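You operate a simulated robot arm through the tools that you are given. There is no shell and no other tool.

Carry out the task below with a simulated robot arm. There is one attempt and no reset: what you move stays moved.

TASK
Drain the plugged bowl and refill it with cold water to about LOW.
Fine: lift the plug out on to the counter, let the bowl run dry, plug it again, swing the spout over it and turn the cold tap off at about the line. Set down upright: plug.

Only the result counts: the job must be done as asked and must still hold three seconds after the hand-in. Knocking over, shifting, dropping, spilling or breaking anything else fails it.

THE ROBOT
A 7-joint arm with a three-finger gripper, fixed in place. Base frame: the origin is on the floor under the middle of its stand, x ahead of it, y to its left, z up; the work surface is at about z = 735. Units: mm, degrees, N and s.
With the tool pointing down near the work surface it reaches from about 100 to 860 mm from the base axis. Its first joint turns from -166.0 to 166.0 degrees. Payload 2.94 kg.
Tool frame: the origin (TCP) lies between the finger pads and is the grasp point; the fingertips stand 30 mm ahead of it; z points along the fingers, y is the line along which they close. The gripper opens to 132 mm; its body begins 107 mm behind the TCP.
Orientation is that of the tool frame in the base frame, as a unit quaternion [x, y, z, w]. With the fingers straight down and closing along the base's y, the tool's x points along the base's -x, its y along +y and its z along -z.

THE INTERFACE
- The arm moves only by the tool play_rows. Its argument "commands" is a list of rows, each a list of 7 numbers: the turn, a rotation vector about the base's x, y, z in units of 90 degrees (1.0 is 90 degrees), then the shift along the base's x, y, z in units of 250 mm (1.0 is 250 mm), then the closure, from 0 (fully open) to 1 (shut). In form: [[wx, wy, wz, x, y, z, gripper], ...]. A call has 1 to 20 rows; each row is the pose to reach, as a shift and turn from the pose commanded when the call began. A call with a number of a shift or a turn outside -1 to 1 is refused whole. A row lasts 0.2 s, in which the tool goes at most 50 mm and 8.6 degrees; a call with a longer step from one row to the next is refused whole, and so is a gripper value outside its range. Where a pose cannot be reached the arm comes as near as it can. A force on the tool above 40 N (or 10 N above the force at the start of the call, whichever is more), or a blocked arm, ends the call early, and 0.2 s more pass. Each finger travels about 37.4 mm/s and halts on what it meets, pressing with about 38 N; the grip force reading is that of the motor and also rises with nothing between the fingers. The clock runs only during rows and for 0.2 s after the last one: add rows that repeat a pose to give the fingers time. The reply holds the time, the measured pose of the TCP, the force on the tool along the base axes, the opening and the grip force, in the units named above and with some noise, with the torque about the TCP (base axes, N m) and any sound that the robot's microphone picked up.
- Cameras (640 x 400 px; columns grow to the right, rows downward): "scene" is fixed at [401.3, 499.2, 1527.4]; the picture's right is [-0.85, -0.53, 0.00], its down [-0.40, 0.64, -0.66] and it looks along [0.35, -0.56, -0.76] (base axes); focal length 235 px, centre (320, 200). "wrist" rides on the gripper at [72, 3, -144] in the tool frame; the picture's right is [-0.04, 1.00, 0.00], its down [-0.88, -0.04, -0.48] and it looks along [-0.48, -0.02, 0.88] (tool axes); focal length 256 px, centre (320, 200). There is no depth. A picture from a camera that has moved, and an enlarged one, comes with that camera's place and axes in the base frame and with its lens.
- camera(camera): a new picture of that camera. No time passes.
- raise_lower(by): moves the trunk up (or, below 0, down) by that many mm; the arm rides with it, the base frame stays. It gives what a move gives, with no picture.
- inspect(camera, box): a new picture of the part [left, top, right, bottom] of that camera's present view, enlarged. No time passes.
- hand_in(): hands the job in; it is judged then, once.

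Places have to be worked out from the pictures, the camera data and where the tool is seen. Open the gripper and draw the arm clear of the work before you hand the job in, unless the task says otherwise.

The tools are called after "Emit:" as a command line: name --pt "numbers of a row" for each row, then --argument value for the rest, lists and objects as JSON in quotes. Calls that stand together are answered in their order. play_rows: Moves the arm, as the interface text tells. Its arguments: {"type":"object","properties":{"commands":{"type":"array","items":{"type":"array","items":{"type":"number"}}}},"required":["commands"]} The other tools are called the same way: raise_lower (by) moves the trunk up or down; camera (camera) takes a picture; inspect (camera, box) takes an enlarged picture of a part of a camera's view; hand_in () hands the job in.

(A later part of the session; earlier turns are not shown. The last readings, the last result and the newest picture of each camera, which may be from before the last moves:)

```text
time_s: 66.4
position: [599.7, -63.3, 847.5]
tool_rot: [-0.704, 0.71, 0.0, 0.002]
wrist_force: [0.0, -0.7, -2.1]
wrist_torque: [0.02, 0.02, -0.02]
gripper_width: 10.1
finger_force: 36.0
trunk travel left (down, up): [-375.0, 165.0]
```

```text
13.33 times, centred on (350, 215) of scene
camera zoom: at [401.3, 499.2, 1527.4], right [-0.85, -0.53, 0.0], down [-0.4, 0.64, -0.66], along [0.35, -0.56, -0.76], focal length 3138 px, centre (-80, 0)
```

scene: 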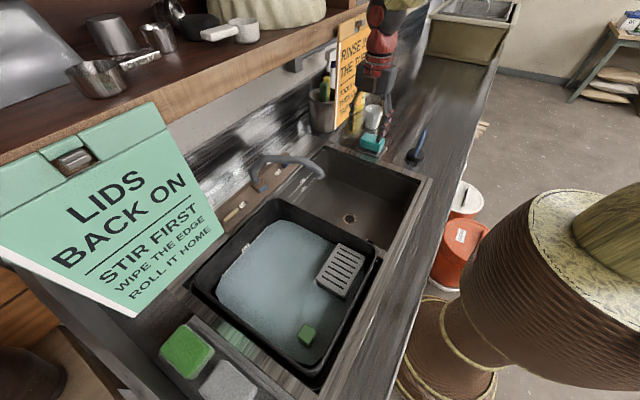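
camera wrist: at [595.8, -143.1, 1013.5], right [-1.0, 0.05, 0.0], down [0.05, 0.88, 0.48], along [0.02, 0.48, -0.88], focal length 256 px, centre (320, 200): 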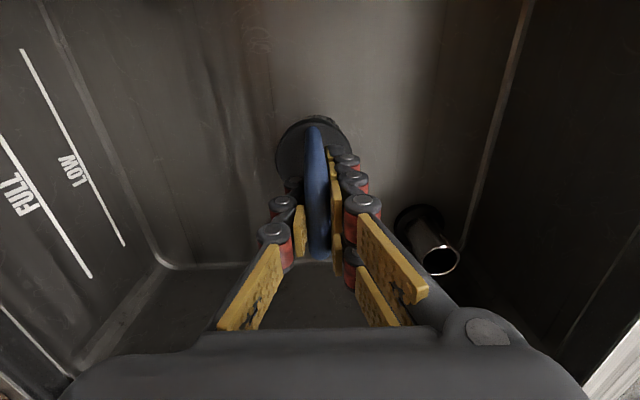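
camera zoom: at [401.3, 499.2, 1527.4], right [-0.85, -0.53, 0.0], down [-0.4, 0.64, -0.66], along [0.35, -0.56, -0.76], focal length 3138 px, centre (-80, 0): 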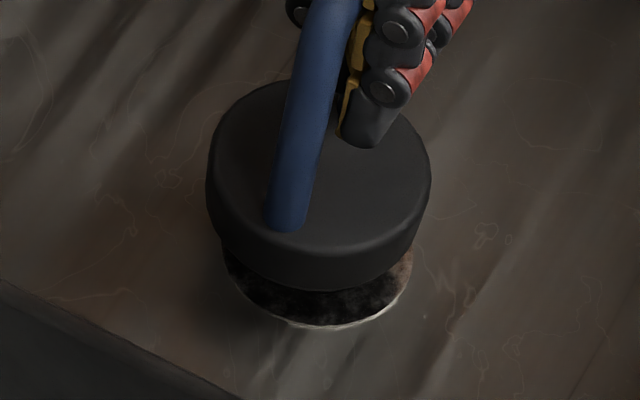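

After lowering, the disc should land within about 2 mm of the flange centre. I'll nudge 1 mm and lower to contact.

Emit:
play_rows --pt "0 0 0 -0.005 -0.004 -0.02 1" --pt "0 0 0 -0.005 -0.004 -0.04 1" --pt "0 0 0 -0.005 -0.004 -0.056 1" --pt "0 0 0 -0.005 -0.004 -0.066 1" --pt "0 0 0 -0.005 -0.004 -0.074 1" --pt "0 0 0 -0.005 -0.004 -0.074 1"

Emit:
inspect --camera "scene" --box '[335, 200, 365, 230]'

```text
time_s: 67.8
position: [597.7, -63.5, 828.1]
tool_rot: [-0.704, 0.711, 0.001, 0.0]
wrist_force: [-0.5, 0.1, -1.1]
wrist_torque: [0.02, 0.02, -0.01]
gripper_width: 9.7
finger_force: 35.5
trunk travel left (down, up): [-375.0, 165.0]
```

```text
13.33 times, centred on (350, 215) of scene
camera zoom: at [401.3, 499.2, 1527.4], right [-0.85, -0.53, 0.0], down [-0.4, 0.64, -0.66], along [0.35, -0.56, -0.76], focal length 3138 px, centre (-80, 0)
```

zoom: 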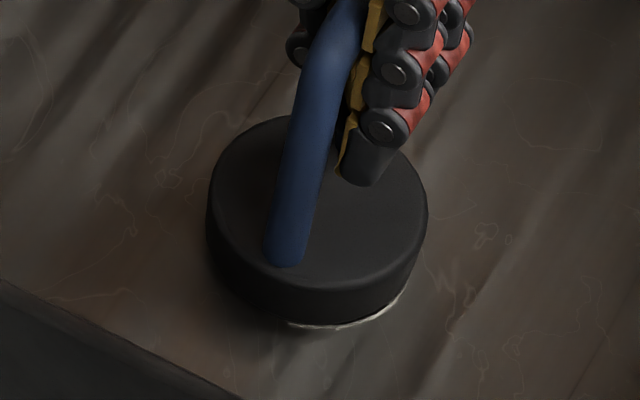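

The disc nearly covers the flange, with just a sliver showing on the near side. I'll nudge +1.5 mm in y and take the last 2 mm steps to contact.

Emit:
play_rows --pt "0 0 0 -0.002 0.006 0 1" --pt "0 0 0 -0.002 0.006 -0.006 1" --pt "0 0 0 -0.002 0.006 -0.012 1" --pt "0 0 0 -0.002 0.006 -0.018 1" --pt "0 0 0 -0.002 0.006 -0.018 1"

Emit:
inspect --camera "scene" --box '[335, 200, 365, 230]'

```text
time_s: 69.0
position: [599.4, -62.0, 825.4]
tool_rot: [-0.705, 0.71, -0.001, 0.002]
wrist_force: [2.4, -2.0, 12.9]
wrist_torque: [-0.12, 0.15, 0.06]
gripper_width: 10.1
finger_force: 36.8
trunk travel left (down, up): [-375.0, 165.0]
```

```text
13.33 times, centred on (350, 215) of scene
camera zoom: at [401.3, 499.2, 1527.4], right [-0.85, -0.53, 0.0], down [-0.4, 0.64, -0.66], along [0.35, -0.56, -0.76], focal length 3138 px, centre (-80, 0)
```

zoom: 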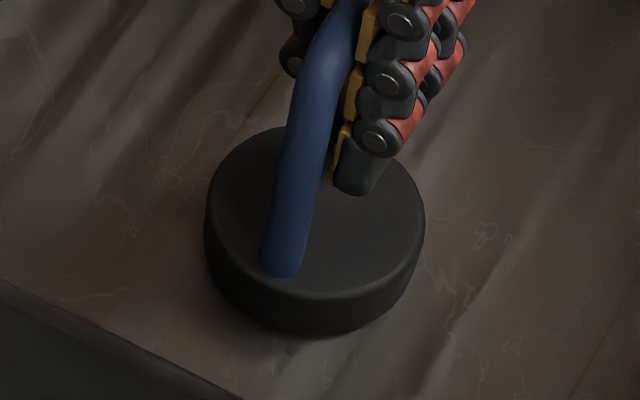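

The plug is seated, with 13 N of contact at the expected height and the flange fully covered. I'll release gently and rise.

Emit:
play_rows --pt "0 0 0 0 0 0.004 1" --pt "0 0 0 0 0 0.004 0.94" --pt "0 0 0 0 0 0.004 0.9" --pt "0 0 0 0 0 0.004 0.86" --pt "0 0 0 0 0 0.004 0.8" --pt "0 0 0 0 0 0.004 0.7" --pt "0 0 0 0 0 0.004 0.55" --pt "0 0 0 0 0 0.004 0.45" --pt "0 0 0 0 0 0.004 0.45" --pt "0 0 0 0 0 0.06 0.45" --pt "0 0 0 0 0 0.16 0.45" --pt "0 0 0 0 0 0.3 0.45" --pt "0 0 0 0 0 0.46 0.45" --pt "0 0 0 0 0 0.62 0.45" --pt "0 0 0 0 0 0.78 0.45" --pt "0 0 0 0 0 0.94 0.45" --pt "0 0 0 0 0 0.94 0.45"

Emit:
camera --camera "wrist"

Emit:
inspect --camera "scene" --box '[335, 200, 365, 230]'

Emit:
inspect --camera "scene" --box '[260, 130, 440, 250]'

```text
time_s: 72.6
position: [598.3, -61.4, 1060.9]
tool_rot: [-0.704, 0.71, 0.001, -0.001]
wrist_force: [-0.2, -0.1, -0.1]
wrist_torque: [-0.01, 0.03, 0.0]
gripper_width: 72.6
finger_force: 0.1
trunk travel left (down, up): [-375.0, 165.0]
```

```text
taken
camera wrist: at [596.2, -135.7, 1204.7], right [-1.0, 0.05, 0.0], down [0.05, 0.88, 0.48], along [0.02, 0.48, -0.88], focal length 256 px, centre (320, 200)
```

wrist: 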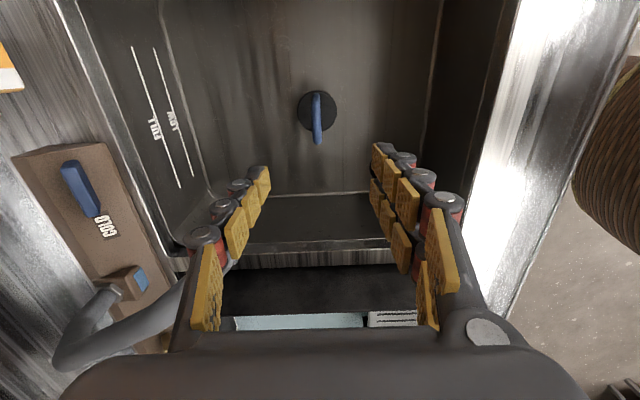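

```text
13.33 times, centred on (350, 215) of scene
camera zoom: at [401.3, 499.2, 1527.4], right [-0.85, -0.53, 0.0], down [-0.4, 0.64, -0.66], along [0.35, -0.56, -0.76], focal length 3138 px, centre (-80, 0)
```

zoom: 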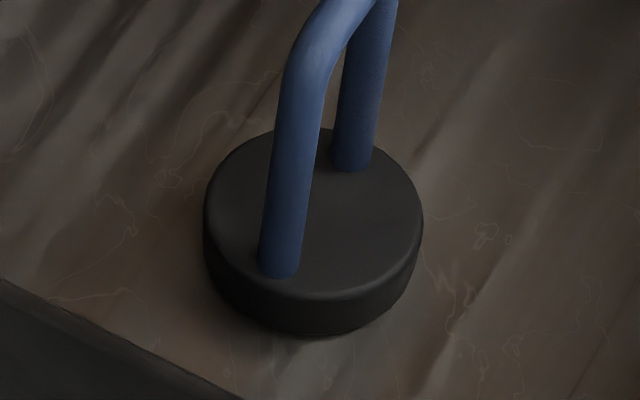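

```text
3.33 times, centred on (350, 190) of scene
camera zoom: at [401.3, 499.2, 1527.4], right [-0.85, -0.53, 0.0], down [-0.4, 0.64, -0.66], along [0.35, -0.56, -0.76], focal length 784 px, centre (220, 233)
```

zoom: 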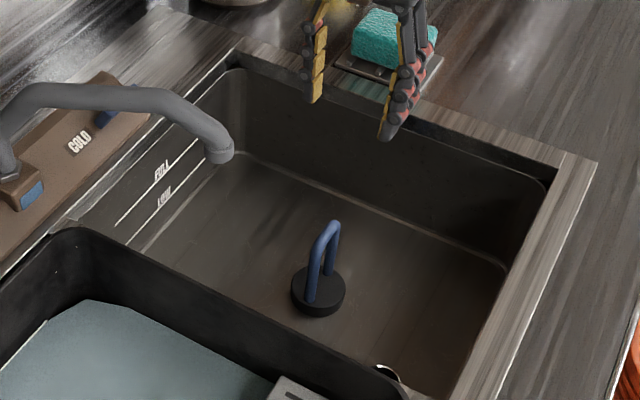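

The plug stands upright on the drain and matches its original place in the scene view. Now I'll tilt the tool back to 37° and return to the tap standoff.

Emit:
play_rows --pt "0 0 0 0 0.02 0.1 0.45" --pt "0 -0.06 0 0.06 0.05 0.136 0.5" --pt "0 -0.12 0 0.13 0.08 0.136 0.55" --pt "0 -0.18 0 0.2 0.1 0.136 0.6" --pt "0 -0.24 0 0.27 0.118 0.136 0.65" --pt "0 -0.3 0 0.34 0.118 0.136 0.7" --pt "0 -0.36 0 0.4 0.118 0.136 0.7" --pt "0 -0.41 0 0.42 0.118 0.136 0.7" --pt "0 -0.41 0 0.54 0.125 0.08 0.7" --pt "0 -0.41 0 0.66 0.13 0.03 0.7" --pt "0 -0.41 0 0.76 0.136 -0.02 0.7" --pt "0 -0.41 0 0.82 0.138 -0.08 0.7" --pt "0 -0.41 0 0.82 0.138 -0.08 0.7"

Emit:
camera --camera "wrist"

Emit:
inspect --camera "scene" --box '[240, 80, 440, 250]'

```text
time_s: 75.4
position: [803.0, -29.8, 1037.8]
tool_rot: [-0.668, 0.674, -0.222, 0.226]
wrist_force: [0.0, 0.0, -0.2]
wrist_torque: [-0.01, -0.01, -0.01]
gripper_width: 39.4
finger_force: 0.1
trunk travel left (down, up): [-375.0, 165.0]
```

```text
taken
camera wrist: at [714.4, -103.4, 1149.9], right [-0.8, 0.05, -0.6], down [-0.25, 0.88, 0.41], along [0.55, 0.48, -0.69], focal length 256 px, centre (320, 200)
```

wrist: 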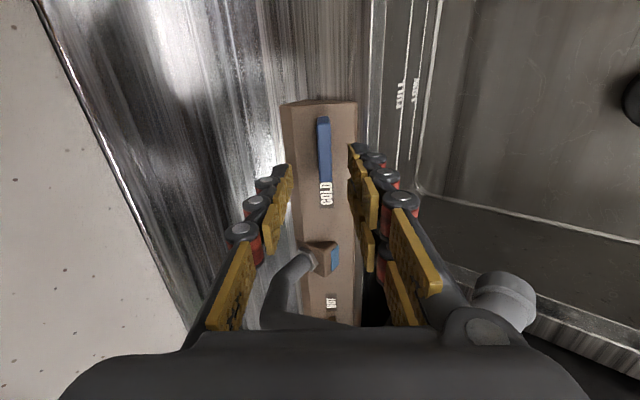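

```text
2.35 times, centred on (340, 165) of scene
camera zoom: at [401.3, 499.2, 1527.4], right [-0.85, -0.53, 0.0], down [-0.4, 0.64, -0.66], along [0.35, -0.56, -0.76], focal length 554 px, centre (273, 282)
```

zoom: 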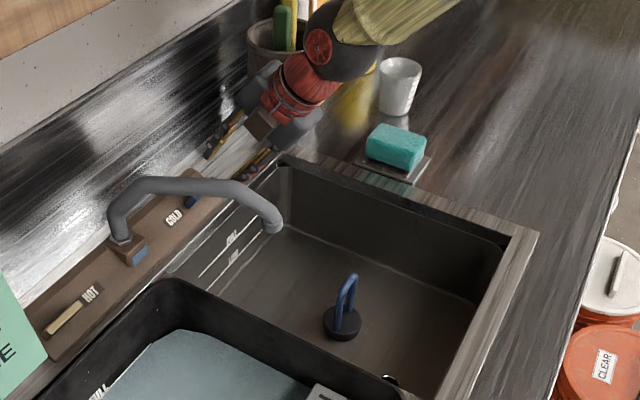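

The bar is lined up as before. I'll move in, close on it and confirm the grip before opening.

Emit:
play_rows --pt "0 0 0 0.04 0.011 -0.07 0.7" --pt "0 0 0 0.09 0.011 -0.137 0.7" --pt "0 0 0 0.14 0.011 -0.204 0.7" --pt "0 0 0 0.18 0.011 -0.258 0.7" --pt "0 0 0 0.208 0.011 -0.296 0.7" --pt "0 0 0 0.208 0.011 -0.296 0.7" --pt "0 0 0 0.208 0.011 -0.296 0.8" --pt "0 0 0 0.208 0.011 -0.296 0.86" --pt "0 0 0 0.208 0.011 -0.296 0.92" --pt "0 0 0 0.208 0.011 -0.296 1" --pt "0 0 0 0.208 0.011 -0.296 1"

Emit:
camera --camera "wrist"

Emit:
inspect --camera "scene" --box '[260, 130, 380, 240]'

```text
time_s: 77.8
position: [853.2, -25.5, 962.7]
tool_rot: [-0.668, 0.674, -0.222, 0.225]
wrist_force: [-2.6, -0.5, -3.0]
wrist_torque: [-0.33, 0.06, 0.33]
gripper_width: 12.9
finger_force: 37.9
trunk travel left (down, up): [-375.0, 165.0]
```

```text
taken
camera wrist: at [765.2, -98.9, 1075.4], right [-0.8, 0.05, -0.6], down [-0.25, 0.88, 0.41], along [0.55, 0.48, -0.69], focal length 256 px, centre (320, 200)
```

wrist: 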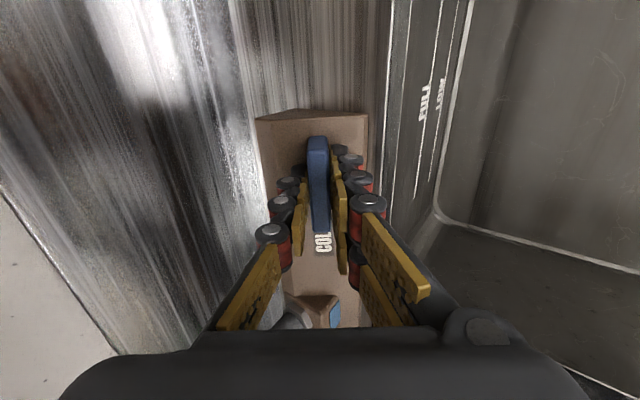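

```text
3.64 times, centred on (320, 185) of scene
camera zoom: at [401.3, 499.2, 1527.4], right [-0.85, -0.53, 0.0], down [-0.4, 0.64, -0.66], along [0.35, -0.56, -0.76], focal length 856 px, centre (320, 254)
```

zoom: 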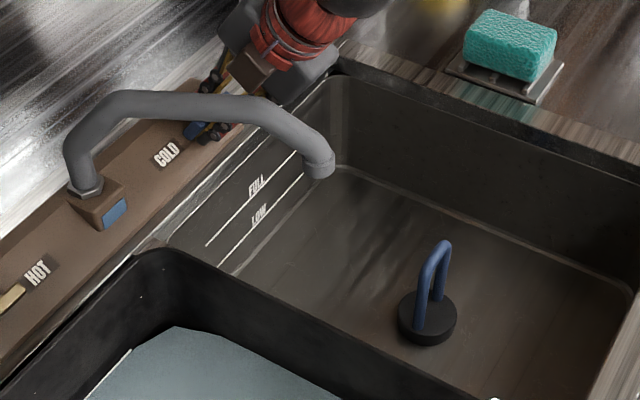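

The grip is good and nearly force-free. I'll open the cold handle counter-clockwise by 30° and look at the stream.

Emit:
play_rows --pt "-0.05 0 0.0667 0 0 0 1" --pt "-0.1 0 0.1333 0 0 0 1" --pt "-0.15 0 0.2 0 0 0 1" --pt "-0.2 0 0.2667 0 0 0 1" --pt "-0.2 0 0.2667 0 0 0 1"

Emit:
inspect --camera "scene" --box '[260, 130, 380, 240]'

Emit:
camera --camera "wrist"

```text
time_s: 79.0
position: [854.5, -25.9, 962.9]
tool_rot: [0.821, -0.477, 0.272, -0.158]
wrist_force: [-3.6, 1.5, -9.8]
wrist_torque: [0.54, 0.59, 0.39]
gripper_width: 12.6
finger_force: 39.8
trunk travel left (down, up): [-375.0, 165.0]
```

```text
3.64 times, centred on (320, 185) of scene
camera zoom: at [401.3, 499.2, 1527.4], right [-0.85, -0.53, 0.0], down [-0.4, 0.64, -0.66], along [0.35, -0.56, -0.76], focal length 856 px, centre (320, 254)
```

zoom: 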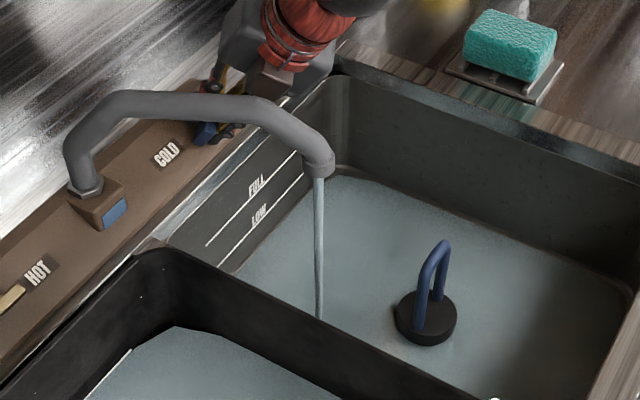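

```text
taken
camera wrist: at [795.0, -91.0, 1097.6], right [-0.71, -0.46, -0.53], down [-0.61, 0.78, 0.14], along [0.35, 0.42, -0.83], focal length 256 px, centre (320, 200)
```

wrist: 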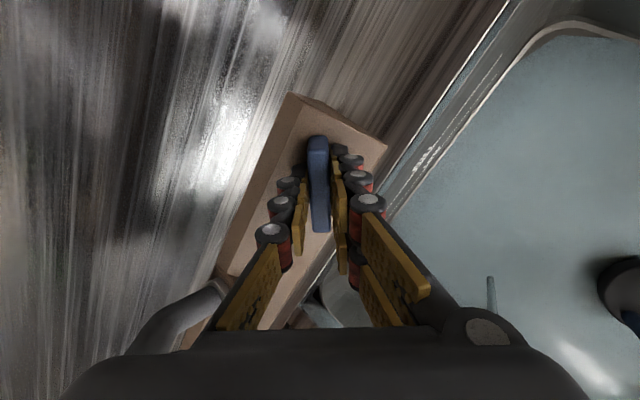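

The stream lands in the bowl and the floor is covered, with the plug disc still above water. I'll let it run 2 s and measure how fast the level rises against the LOW line.

Emit:
play_rows --pt "0 0 0 0 0 0 1" --pt "0 0 0 0 0 0 1" --pt "0 0 0 0 0 0 1" --pt "0 0 0 0 0 0 1" --pt "0 0 0 0 0 0 1" --pt "0 0 0 0 0 0 1" --pt "0 0 0 0 0 0 1" --pt "0 0 0 0 0 0 1" --pt "0 0 0 0 0 0 1"

Emit:
inspect --camera "scene" --box '[260, 130, 380, 240]'

Emit:
inspect --camera "scene" --box '[290, 165, 330, 205]'

```text
time_s: 81.0
position: [853.0, -25.5, 963.0]
tool_rot: [0.82, -0.478, 0.271, -0.159]
wrist_force: [-9.2, 2.1, -15.4]
wrist_torque: [-0.01, 0.41, 0.02]
gripper_width: 12.8
finger_force: 39.4
trunk travel left (down, up): [-375.0, 165.0]
```

```text
3.64 times, centred on (320, 185) of scene
camera zoom: at [401.3, 499.2, 1527.4], right [-0.85, -0.53, 0.0], down [-0.4, 0.64, -0.66], along [0.35, -0.56, -0.76], focal length 856 px, centre (320, 254)
```

zoom: 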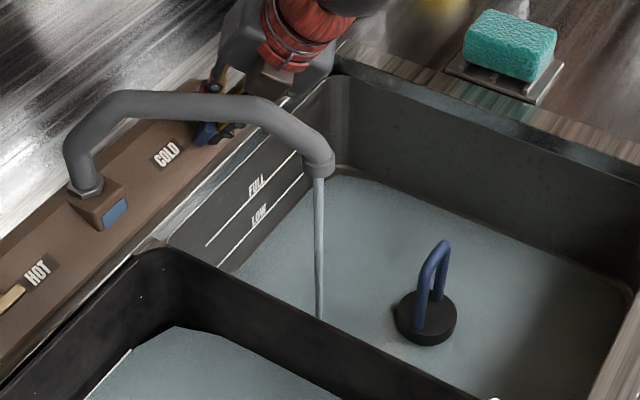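

```text
10.00 times, centred on (310, 185) of scene
camera zoom: at [401.3, 499.2, 1527.4], right [-0.85, -0.53, 0.0], down [-0.4, 0.64, -0.66], along [0.35, -0.56, -0.76], focal length 2353 px, centre (420, 350)
```

zoom: 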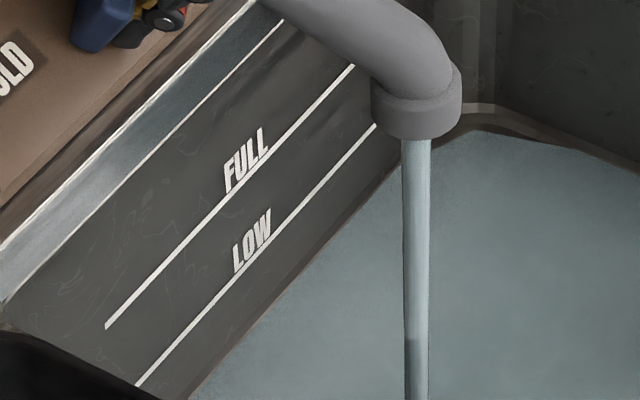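

At this zoom, at column 300, the LOW line is at row 207 and the water edge at about row 276. I'll run 4 more seconds and track it.

Emit:
play_rows --pt "0 0 0 0 0 0 1" --pt "0 0 0 0 0 0 1" --pt "0 0 0 0 0 0 1" --pt "0 0 0 0 0 0 1" --pt "0 0 0 0 0 0 1" --pt "0 0 0 0 0 0 1" --pt "0 0 0 0 0 0 1" --pt "0 0 0 0 0 0 1" --pt "0 0 0 0 0 0 1" --pt "0 0 0 0 0 0 1" --pt "0 0 0 0 0 0 1" --pt "0 0 0 0 0 0 1" --pt "0 0 0 0 0 0 1" --pt "0 0 0 0 0 0 1" --pt "0 0 0 0 0 0 1" --pt "0 0 0 0 0 0 1" --pt "0 0 0 0 0 0 1" --pt "0 0 0 0 0 0 1" --pt "0 0 0 0 0 0 1"

Emit:
inspect --camera "scene" --box '[290, 165, 330, 205]'

Emit:
inspect --camera "scene" --box '[335, 185, 375, 225]'

```text
time_s: 85.0
position: [852.6, -25.8, 962.0]
tool_rot: [0.821, -0.478, 0.27, -0.159]
wrist_force: [-13.4, 1.6, -18.2]
wrist_torque: [0.06, 0.61, 0.07]
gripper_width: 13.1
finger_force: 39.6
trunk travel left (down, up): [-375.0, 165.0]
```

```text
10.00 times, centred on (310, 185) of scene
camera zoom: at [401.3, 499.2, 1527.4], right [-0.85, -0.53, 0.0], down [-0.4, 0.64, -0.66], along [0.35, -0.56, -0.76], focal length 2353 px, centre (420, 350)
```

zoom: 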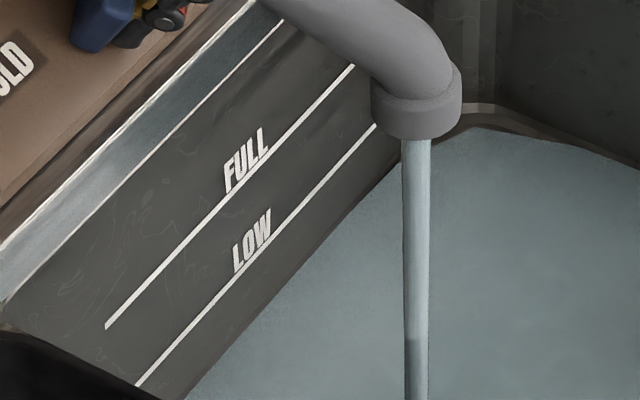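

```text
10.00 times, centred on (355, 205) of scene
camera zoom: at [401.3, 499.2, 1527.4], right [-0.85, -0.53, 0.0], down [-0.4, 0.64, -0.66], along [0.35, -0.56, -0.76], focal length 2353 px, centre (-30, 150)
```

zoom: 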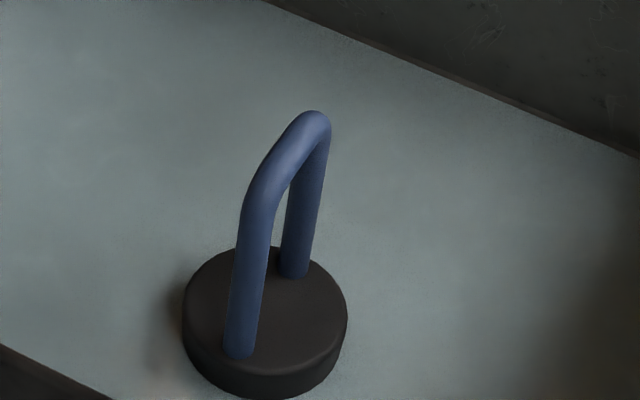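

The edge has risen about 8 px in 4 s, a comfortable pace. A sideways force is slowly building in the grip, so I'll ease the command 2 mm down-slope while filling continues.

Emit:
play_rows --pt "0 0 0 -0.004 0 -0.003 1" --pt "0 0 0 -0.007 0 -0.005 1" --pt "0 0 0 -0.007 0 -0.005 1" --pt "0 0 0 -0.007 0 -0.005 1" --pt "0 0 0 -0.007 0 -0.005 1" --pt "0 0 0 -0.007 0 -0.005 1" --pt "0 0 0 -0.007 0 -0.005 1" --pt "0 0 0 -0.007 0 -0.005 1" --pt "0 0 0 -0.007 0 -0.005 1" --pt "0 0 0 -0.007 0 -0.005 1" --pt "0 0 0 -0.007 0 -0.005 1" --pt "0 0 0 -0.007 0 -0.005 1" --pt "0 0 0 -0.007 0 -0.005 1" --pt "0 0 0 -0.007 0 -0.005 1" --pt "0 0 0 -0.007 0 -0.005 1" --pt "0 0 0 -0.007 0 -0.005 1" --pt "0 0 0 -0.007 0 -0.005 1" --pt "0 0 0 -0.007 0 -0.005 1" --pt "0 0 0 -0.007 0 -0.005 1"

Emit:
inspect --camera "scene" --box '[290, 165, 330, 205]'

Emit:
inspect --camera "scene" --box '[335, 185, 375, 225]'

```text
time_s: 89.0
position: [854.2, -24.8, 962.5]
tool_rot: [0.821, -0.477, 0.272, -0.159]
wrist_force: [-5.3, 2.2, -12.6]
wrist_torque: [0.03, 0.34, 0.03]
gripper_width: 12.9
finger_force: 39.5
trunk travel left (down, up): [-375.0, 165.0]
```

```text
10.00 times, centred on (310, 185) of scene
camera zoom: at [401.3, 499.2, 1527.4], right [-0.85, -0.53, 0.0], down [-0.4, 0.64, -0.66], along [0.35, -0.56, -0.76], focal length 2353 px, centre (420, 350)
```

zoom: 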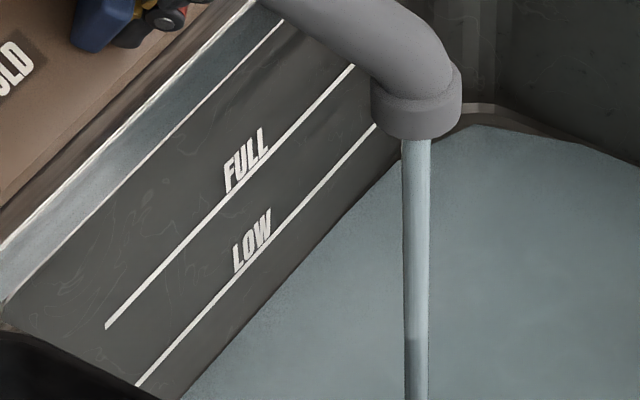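

```text
10.00 times, centred on (355, 205) of scene
camera zoom: at [401.3, 499.2, 1527.4], right [-0.85, -0.53, 0.0], down [-0.4, 0.64, -0.66], along [0.35, -0.56, -0.76], focal length 2353 px, centre (-30, 150)
```

zoom: 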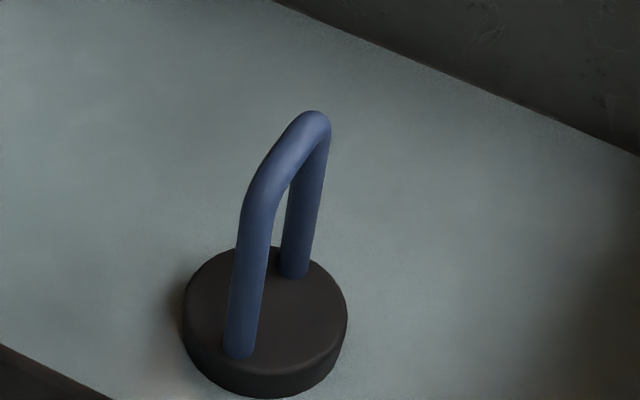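

It's rising about 1 mm/s or slower, with a good margin left. I'll open the handle by another 30° to speed up and watch torque and stream.

Emit:
play_rows --pt "-0.05 0 0.0667 0 0 0 1" --pt "-0.1 0 0.1333 0 0 0 1" --pt "-0.15 0 0.2 0 0 0 1" --pt "-0.2 0 0.2667 0 0 0 1" --pt "-0.2 0 0.2667 0 0 0 1" --pt "-0.2 0 0.2667 0 0 0 1" --pt "-0.2 0 0.2667 0 0 0 1" --pt "-0.2 0 0.2667 0 0 0 1" --pt "-0.2 0 0.2667 0 0 0 1"

Emit:
inspect --camera "scene" --box '[290, 165, 330, 205]'

Emit:
camera --camera "scene"

Emit:
camera --camera "wrist"

```text
time_s: 91.0
position: [854.6, -25.7, 963.4]
tool_rot: [0.916, -0.249, 0.303, -0.083]
wrist_force: [-4.5, 2.9, -11.9]
wrist_torque: [0.12, 0.34, 0.1]
gripper_width: 12.8
finger_force: 39.4
trunk travel left (down, up): [-375.0, 165.0]
```

```text
10.00 times, centred on (310, 185) of scene
camera zoom: at [401.3, 499.2, 1527.4], right [-0.85, -0.53, 0.0], down [-0.4, 0.64, -0.66], along [0.35, -0.56, -0.76], focal length 2353 px, centre (420, 350)
```

zoom: 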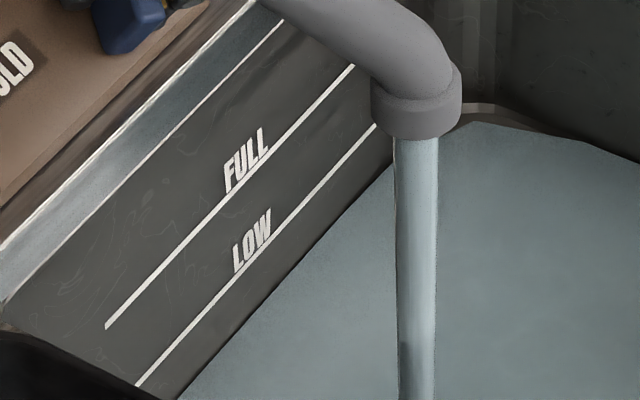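

```text
taken
```

scene: 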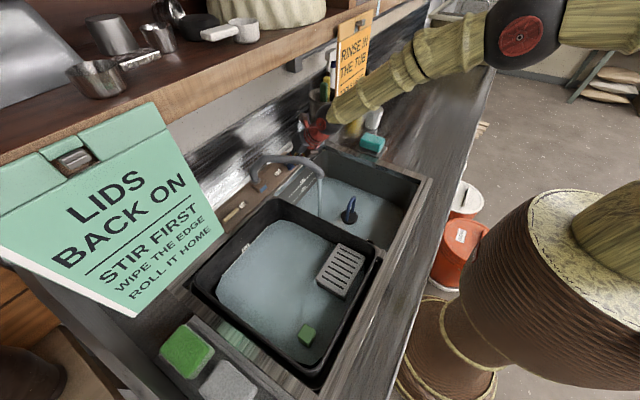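

```text
taken
camera wrist: at [817.0, -66.0, 1114.3], right [-0.44, -0.84, -0.33], down [-0.88, 0.48, -0.06], along [0.21, 0.26, -0.94], focal length 256 px, centre (320, 200)
```

wrist: 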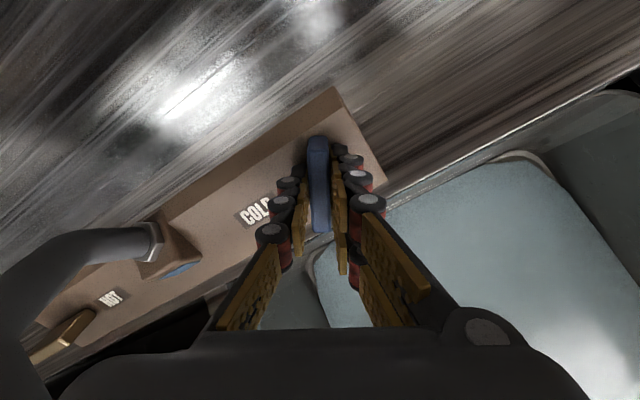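

The wider opening gives a stronger stream, but the plug disc shows the water is only a few mm deep. I'll open the handle toward 90° for full flow.

Emit:
play_rows --pt "-0.05 0 0.0667 0 0 0 1" --pt "-0.1 0 0.1333 0 0 0 1" --pt "-0.15 0 0.2 0 0 0 1" --pt "-0.18 0 0.24 0 0 0 1" --pt "-0.18 0 0.24 0 0 0 1" --pt "-0.18 0 0.24 0 0 0 1" --pt "-0.18 0 0.24 0 0 0 1" --pt "-0.18 0 0.24 0 0 0 1" --pt "-0.18 0 0.24 0 0 0 1"

Emit:
camera --camera "scene"

Emit:
inspect --camera "scene" --box '[290, 165, 330, 205]'

Emit:
inspect --camera "scene" --box '[335, 185, 375, 225]'

```text
time_s: 93.0
position: [853.9, -26.2, 963.1]
tool_rot: [0.945, -0.088, 0.314, -0.025]
wrist_force: [-15.9, -10.9, 3.8]
wrist_torque: [-0.22, 0.57, -0.18]
gripper_width: 12.7
finger_force: 39.4
out of reach, approached as far as the arm can: row 3, 4, 5, 6, 7, 8, 9
trunk travel left (down, up): [-375.0, 165.0]
```

```text
taken
```

scene: 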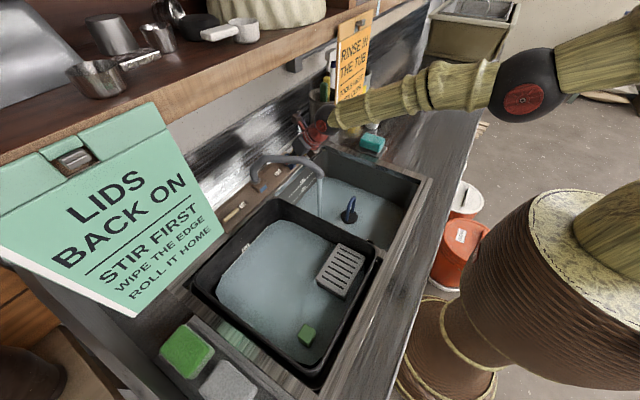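

```text
10.00 times, centred on (310, 185) of scene
camera zoom: at [401.3, 499.2, 1527.4], right [-0.85, -0.53, 0.0], down [-0.4, 0.64, -0.66], along [0.35, -0.56, -0.76], focal length 2353 px, centre (420, 350)
```

zoom: 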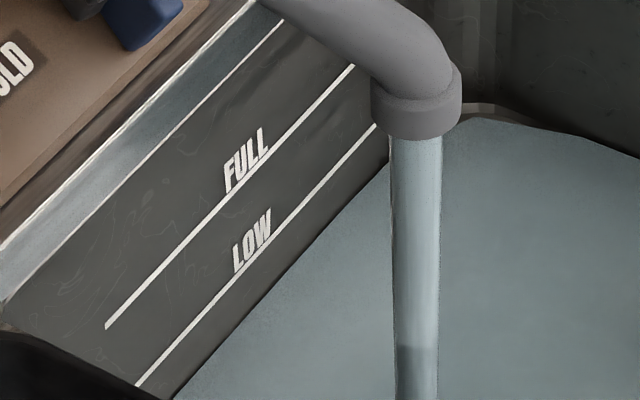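

```text
10.00 times, centred on (355, 205) of scene
camera zoom: at [401.3, 499.2, 1527.4], right [-0.85, -0.53, 0.0], down [-0.4, 0.64, -0.66], along [0.35, -0.56, -0.76], focal length 2353 px, centre (-30, 150)
```

zoom: 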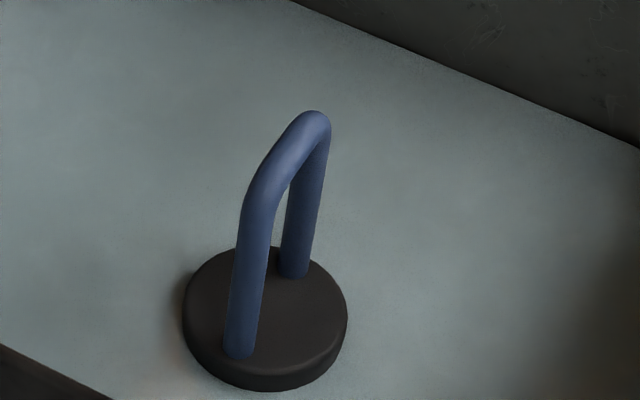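

The arm neared a joint limit at about 79° and the forearm has dropped toward the cup and sponge. I'll come back to about 65°, which still gives good flow (about 1 mm/s), and check clearances.

Emit:
play_rows --pt "0.047 0 -0.062 0 0 0 1" --pt "0.093 0 -0.125 0 0 0 1" --pt "0.14 0 -0.187 0 0 0 1" --pt "0.14 0 -0.187 0 0 0 1" --pt "0.14 0 -0.187 0 0 0 1"

Emit:
camera --camera "scene"

Emit:
inspect --camera "scene" --box '[310, 50, 450, 170]'

Emit:
inspect --camera "scene" --box '[290, 165, 330, 205]'

```text
time_s: 94.2
position: [854.3, -24.3, 962.6]
tool_rot: [0.914, -0.259, 0.301, -0.081]
wrist_force: [-0.5, -4.9, -8.9]
wrist_torque: [0.11, 0.49, 0.05]
gripper_width: 12.5
finger_force: 38.7
trunk travel left (down, up): [-375.0, 165.0]
```

```text
taken
```

scene: 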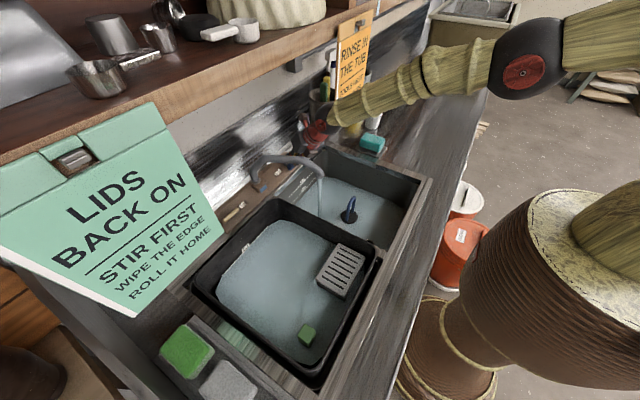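

```text
3.33 times, centred on (380, 110) of scene
camera zoom: at [401.3, 499.2, 1527.4], right [-0.85, -0.53, 0.0], down [-0.4, 0.64, -0.66], along [0.35, -0.56, -0.76], focal length 784 px, centre (120, 500)
```

zoom: 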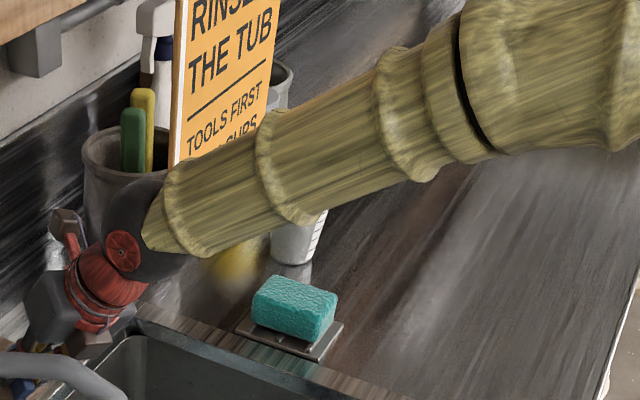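

```text
10.00 times, centred on (310, 185) of scene
camera zoom: at [401.3, 499.2, 1527.4], right [-0.85, -0.53, 0.0], down [-0.4, 0.64, -0.66], along [0.35, -0.56, -0.76], focal length 2353 px, centre (420, 350)
```

zoom: 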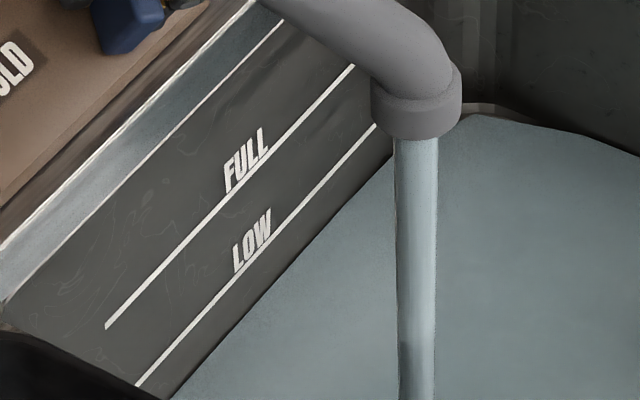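

The forearm passes in front of the sign with nothing touching, and grip forces are low. I'll hold here and let the bowl fill for 4 s.

Emit:
play_rows --pt "0 0 0 0 0 0 1" --pt "0 0 0 0 0 0 1" --pt "0 0 0 0 0 0 1" --pt "0 0 0 0 0 0 1" --pt "0 0 0 0 0 0 1" --pt "0 0 0 0 0 0 1" --pt "0 0 0 0 0 0 1" --pt "0 0 0 0 0 0 1" --pt "0 0 0 0 0 0 1" --pt "0 0 0 0 0 0 1" --pt "0 0 0 0 0 0 1" --pt "0 0 0 0 0 0 1" --pt "0 0 0 0 0 0 1" --pt "0 0 0 0 0 0 1" --pt "0 0 0 0 0 0 1" --pt "0 0 0 0 0 0 1" --pt "0 0 0 0 0 0 1" --pt "0 0 0 0 0 0 1" --pt "0 0 0 0 0 0 1" --pt "0 0 0 0 0 0 1"

Emit:
inspect --camera "scene" --box '[290, 165, 330, 205]'

Emit:
inspect --camera "scene" --box '[335, 185, 375, 225]'

```text
time_s: 98.4
position: [853.6, -24.4, 962.9]
tool_rot: [0.914, -0.258, 0.302, -0.081]
wrist_force: [-4.9, -3.0, -13.6]
wrist_torque: [-0.02, 0.33, -0.01]
gripper_width: 12.6
finger_force: 39.9
trunk travel left (down, up): [-375.0, 165.0]
```

```text
10.00 times, centred on (310, 185) of scene
camera zoom: at [401.3, 499.2, 1527.4], right [-0.85, -0.53, 0.0], down [-0.4, 0.64, -0.66], along [0.35, -0.56, -0.76], focal length 2353 px, centre (420, 350)
```

zoom: 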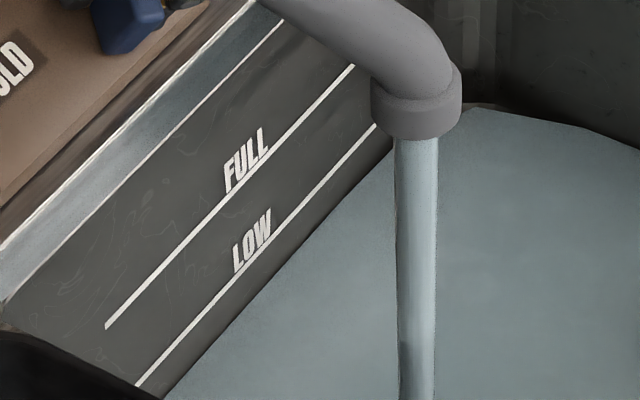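

```text
10.00 times, centred on (355, 205) of scene
camera zoom: at [401.3, 499.2, 1527.4], right [-0.85, -0.53, 0.0], down [-0.4, 0.64, -0.66], along [0.35, -0.56, -0.76], focal length 2353 px, centre (-30, 150)
```

zoom: 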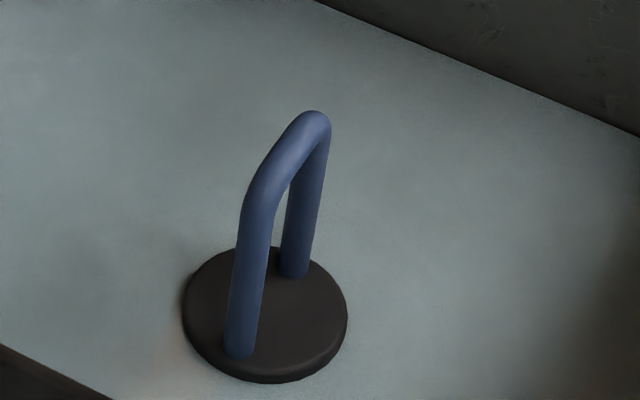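

The edge at the bottom row moved from about 174 to 165 in 5.4 s, and LOW extrapolates to 124 there, so about 24 s remain at this flow. I'll continue in 4 s holds.

Emit:
play_rows --pt "0 0 0 0 0 0 1" --pt "0 0 0 0 0 0 1" --pt "0 0 0 0 0 0 1" --pt "0 0 0 0 0 0 1" --pt "0 0 0 0 0 0 1" --pt "0 0 0 0 0 0 1" --pt "0 0 0 0 0 0 1" --pt "0 0 0 0 0 0 1" --pt "0 0 0 0 0 0 1" --pt "0 0 0 0 0 0 1" --pt "0 0 0 0 0 0 1" --pt "0 0 0 0 0 0 1" --pt "0 0 0 0 0 0 1" --pt "0 0 0 0 0 0 1" --pt "0 0 0 0 0 0 1" --pt "0 0 0 0 0 0 1" --pt "0 0 0 0 0 0 1" --pt "0 0 0 0 0 0 1" --pt "0 0 0 0 0 0 1" --pt "0 0 0 0 0 0 1"

Emit:
inspect --camera "scene" --box '[290, 165, 330, 205]'

```text
time_s: 102.6
position: [854.6, -25.2, 962.7]
tool_rot: [0.914, -0.258, 0.302, -0.08]
wrist_force: [-6.7, -1.8, -14.8]
wrist_torque: [0.0, 0.38, 0.02]
gripper_width: 12.6
finger_force: 39.4
trunk travel left (down, up): [-375.0, 165.0]
```

```text
10.00 times, centred on (310, 185) of scene
camera zoom: at [401.3, 499.2, 1527.4], right [-0.85, -0.53, 0.0], down [-0.4, 0.64, -0.66], along [0.35, -0.56, -0.76], focal length 2353 px, centre (420, 350)
```

zoom: 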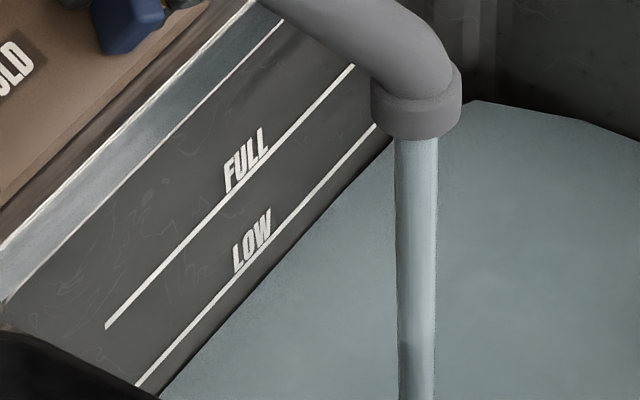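

The water edge is at about 160 on the bottom row and rising steadily. I'll keep filling.

Emit:
play_rows --pt "0 0 0 0 0 0 1" --pt "0 0 0 0 0 0 1" --pt "0 0 0 0 0 0 1" --pt "0 0 0 0 0 0 1" --pt "0 0 0 0 0 0 1" --pt "0 0 0 0 0 0 1" --pt "0 0 0 0 0 0 1" --pt "0 0 0 0 0 0 1" --pt "0 0 0 0 0 0 1" --pt "0 0 0 0 0 0 1" --pt "0 0 0 0 0 0 1" --pt "0 0 0 0 0 0 1" --pt "0 0 0 0 0 0 1" --pt "0 0 0 0 0 0 1" --pt "0 0 0 0 0 0 1" --pt "0 0 0 0 0 0 1" --pt "0 0 0 0 0 0 1" --pt "0 0 0 0 0 0 1" --pt "0 0 0 0 0 0 1" --pt "0 0 0 0 0 0 1"

Emit:
inspect --camera "scene" --box '[290, 165, 330, 205]'

Emit:
inspect --camera "scene" --box '[300, 180, 316, 196]'

```text
time_s: 106.8
position: [853.9, -26.3, 962.1]
tool_rot: [0.914, -0.258, 0.302, -0.081]
wrist_force: [-6.3, -2.1, -14.9]
wrist_torque: [-0.06, 0.33, -0.06]
gripper_width: 12.6
finger_force: 39.4
trunk travel left (down, up): [-375.0, 165.0]
```

```text
10.00 times, centred on (310, 185) of scene
camera zoom: at [401.3, 499.2, 1527.4], right [-0.85, -0.53, 0.0], down [-0.4, 0.64, -0.66], along [0.35, -0.56, -0.76], focal length 2353 px, centre (420, 350)
```

zoom: 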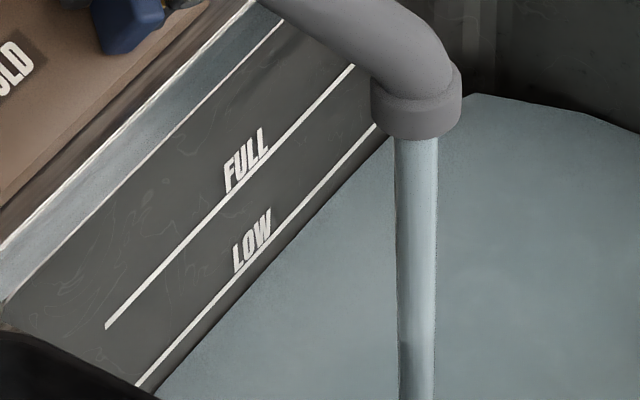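

```text
16.00 times, centred on (308, 188) of scene
camera zoom: at [401.3, 499.2, 1527.4], right [-0.85, -0.53, 0.0], down [-0.4, 0.64, -0.66], along [0.35, -0.56, -0.76], focal length 3765 px, centre (512, 392)
```

zoom: 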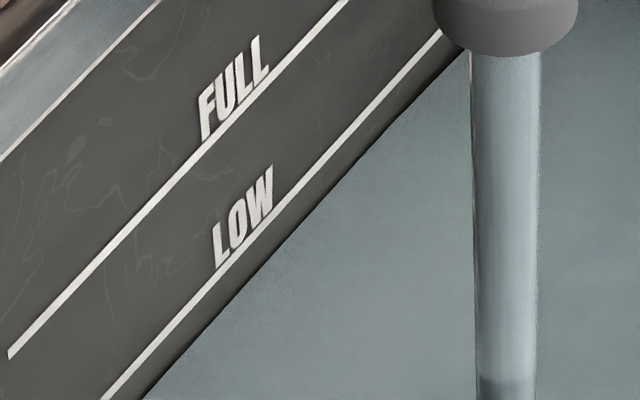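

At this zoom the LOW line is at column 193 and the water edge at 237 on row 300, so about 44 px remain at roughly 2.3 px/s. I'll keep going.

Emit:
play_rows --pt "0 0 0 0 0 0 1" --pt "0 0 0 0 0 0 1" --pt "0 0 0 0 0 0 1" --pt "0 0 0 0 0 0 1" --pt "0 0 0 0 0 0 1" --pt "0 0 0 0 0 0 1" --pt "0 0 0 0 0 0 1" --pt "0 0 0 0 0 0 1" --pt "0 0 0 0 0 0 1" --pt "0 0 0 0 0 0 1" --pt "0 0 0 0 0 0 1" --pt "0 0 0 0 0 0 1" --pt "0 0 0 0 0 0 1" --pt "0 0 0 0 0 0 1" --pt "0 0 0 0 0 0 1" --pt "0 0 0 0 0 0 1" --pt "0 0 0 0 0 0 1" --pt "0 0 0 0 0 0 1" --pt "0 0 0 0 0 0 1" --pt "0 0 0 0 0 0 1"

Emit:
inspect --camera "scene" --box '[300, 180, 316, 196]'

```text
time_s: 111.0
position: [854.7, -25.1, 962.3]
tool_rot: [0.914, -0.259, 0.302, -0.081]
wrist_force: [-5.8, -2.6, -13.9]
wrist_torque: [-0.04, 0.38, -0.03]
gripper_width: 12.7
finger_force: 39.1
trunk travel left (down, up): [-375.0, 165.0]
```

```text
16.00 times, centred on (308, 188) of scene
camera zoom: at [401.3, 499.2, 1527.4], right [-0.85, -0.53, 0.0], down [-0.4, 0.64, -0.66], along [0.35, -0.56, -0.76], focal length 3765 px, centre (512, 392)
```

zoom: 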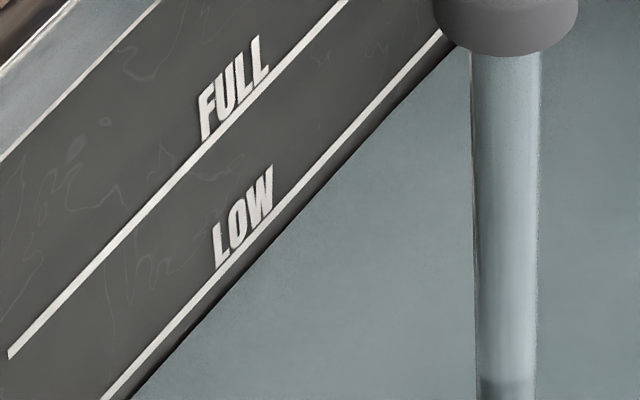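

About 29 px remain at roughly 3.3 px/s, so around 9 s. I'll do one more 4 s hold.

Emit:
play_rows --pt "0 0 0 0 0 0 1" --pt "0 0 0 0 0 0 1" --pt "0 0 0 0 0 0 1" --pt "0 0 0 0 0 0 1" --pt "0 0 0 0 0 0 1" --pt "0 0 0 0 0 0 1" --pt "0 0 0 0 0 0 1" --pt "0 0 0 0 0 0 1" --pt "0 0 0 0 0 0 1" --pt "0 0 0 0 0 0 1" --pt "0 0 0 0 0 0 1" --pt "0 0 0 0 0 0 1" --pt "0 0 0 0 0 0 1" --pt "0 0 0 0 0 0 1" --pt "0 0 0 0 0 0 1" --pt "0 0 0 0 0 0 1" --pt "0 0 0 0 0 0 1" --pt "0 0 0 0 0 0 1" --pt "0 0 0 0 0 0 1" --pt "0 0 0 0 0 0 1"

Emit:
inspect --camera "scene" --box '[300, 180, 316, 196]'

```text
time_s: 115.2
position: [853.1, -24.7, 962.2]
tool_rot: [0.914, -0.258, 0.303, -0.08]
wrist_force: [-5.2, -3.5, -14.3]
wrist_torque: [-0.07, 0.36, -0.05]
gripper_width: 12.8
finger_force: 39.6
trunk travel left (down, up): [-375.0, 165.0]
```

```text
16.00 times, centred on (308, 188) of scene
camera zoom: at [401.3, 499.2, 1527.4], right [-0.85, -0.53, 0.0], down [-0.4, 0.64, -0.66], along [0.35, -0.56, -0.76], focal length 3765 px, centre (512, 392)
```

zoom: 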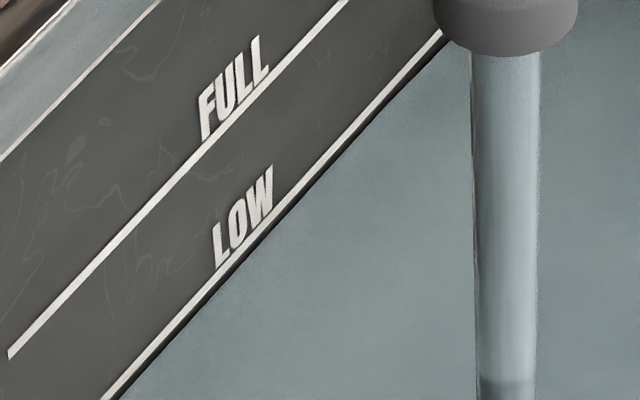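

About 16 px remain, roughly 5 s. I'll hold for another 3 s and then close.

Emit:
play_rows --pt "0 0 0 0 0 0 1" --pt "0 0 0 0 0 0 1" --pt "0 0 0 0 0 0 1" --pt "0 0 0 0 0 0 1" --pt "0 0 0 0 0 0 1" --pt "0 0 0 0 0 0 1" --pt "0 0 0 0 0 0 1" --pt "0 0 0 0 0 0 1" --pt "0 0 0 0 0 0 1" --pt "0 0 0 0 0 0 1" --pt "0 0 0 0 0 0 1" --pt "0 0 0 0 0 0 1" --pt "0 0 0 0 0 0 1" --pt "0 0 0 0 0 0 1"

Emit:
inspect --camera "scene" --box '[300, 180, 316, 196]'

Emit:
inspect --camera "scene" --box '[302, 186, 312, 196]'

Emit:
inspect --camera "scene" --box '[335, 185, 375, 225]'

```text
time_s: 118.2
position: [854.0, -25.3, 964.0]
tool_rot: [0.914, -0.258, 0.302, -0.081]
wrist_force: [-6.3, -3.2, -12.7]
wrist_torque: [-0.04, 0.32, 0.0]
gripper_width: 12.9
finger_force: 39.3
trunk travel left (down, up): [-375.0, 165.0]
```

```text
16.00 times, centred on (308, 188) of scene
camera zoom: at [401.3, 499.2, 1527.4], right [-0.85, -0.53, 0.0], down [-0.4, 0.64, -0.66], along [0.35, -0.56, -0.76], focal length 3765 px, centre (512, 392)
```

zoom: 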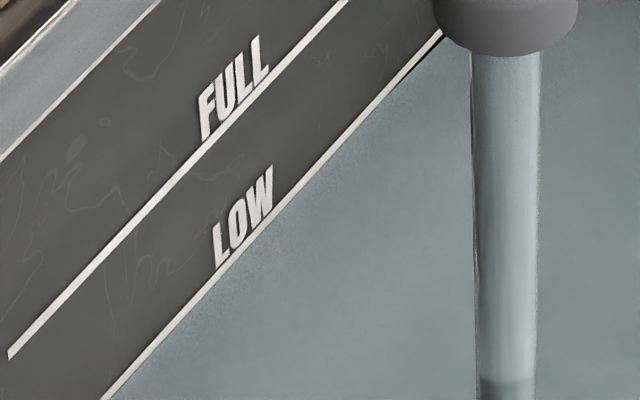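

```text
16.00 times, centred on (307, 191) of scene
camera zoom: at [401.3, 499.2, 1527.4], right [-0.85, -0.53, 0.0], down [-0.4, 0.64, -0.66], along [0.35, -0.56, -0.76], focal length 3765 px, centre (528, 344)
```

zoom: 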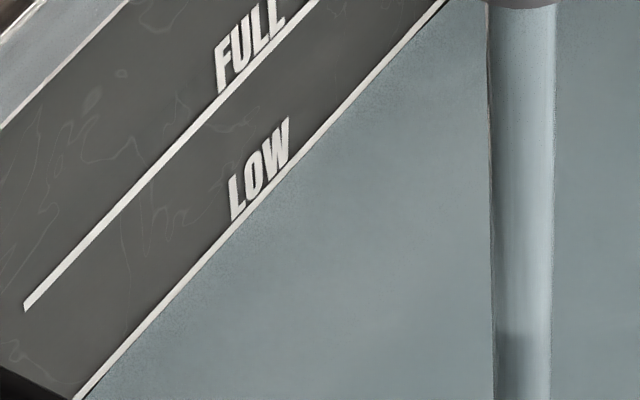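

```text
10.00 times, centred on (355, 205) of scene
camera zoom: at [401.3, 499.2, 1527.4], right [-0.85, -0.53, 0.0], down [-0.4, 0.64, -0.66], along [0.35, -0.56, -0.76], focal length 2353 px, centre (-30, 150)
```

zoom: 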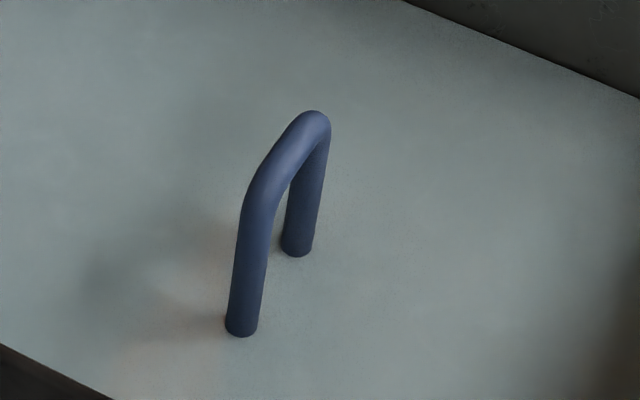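

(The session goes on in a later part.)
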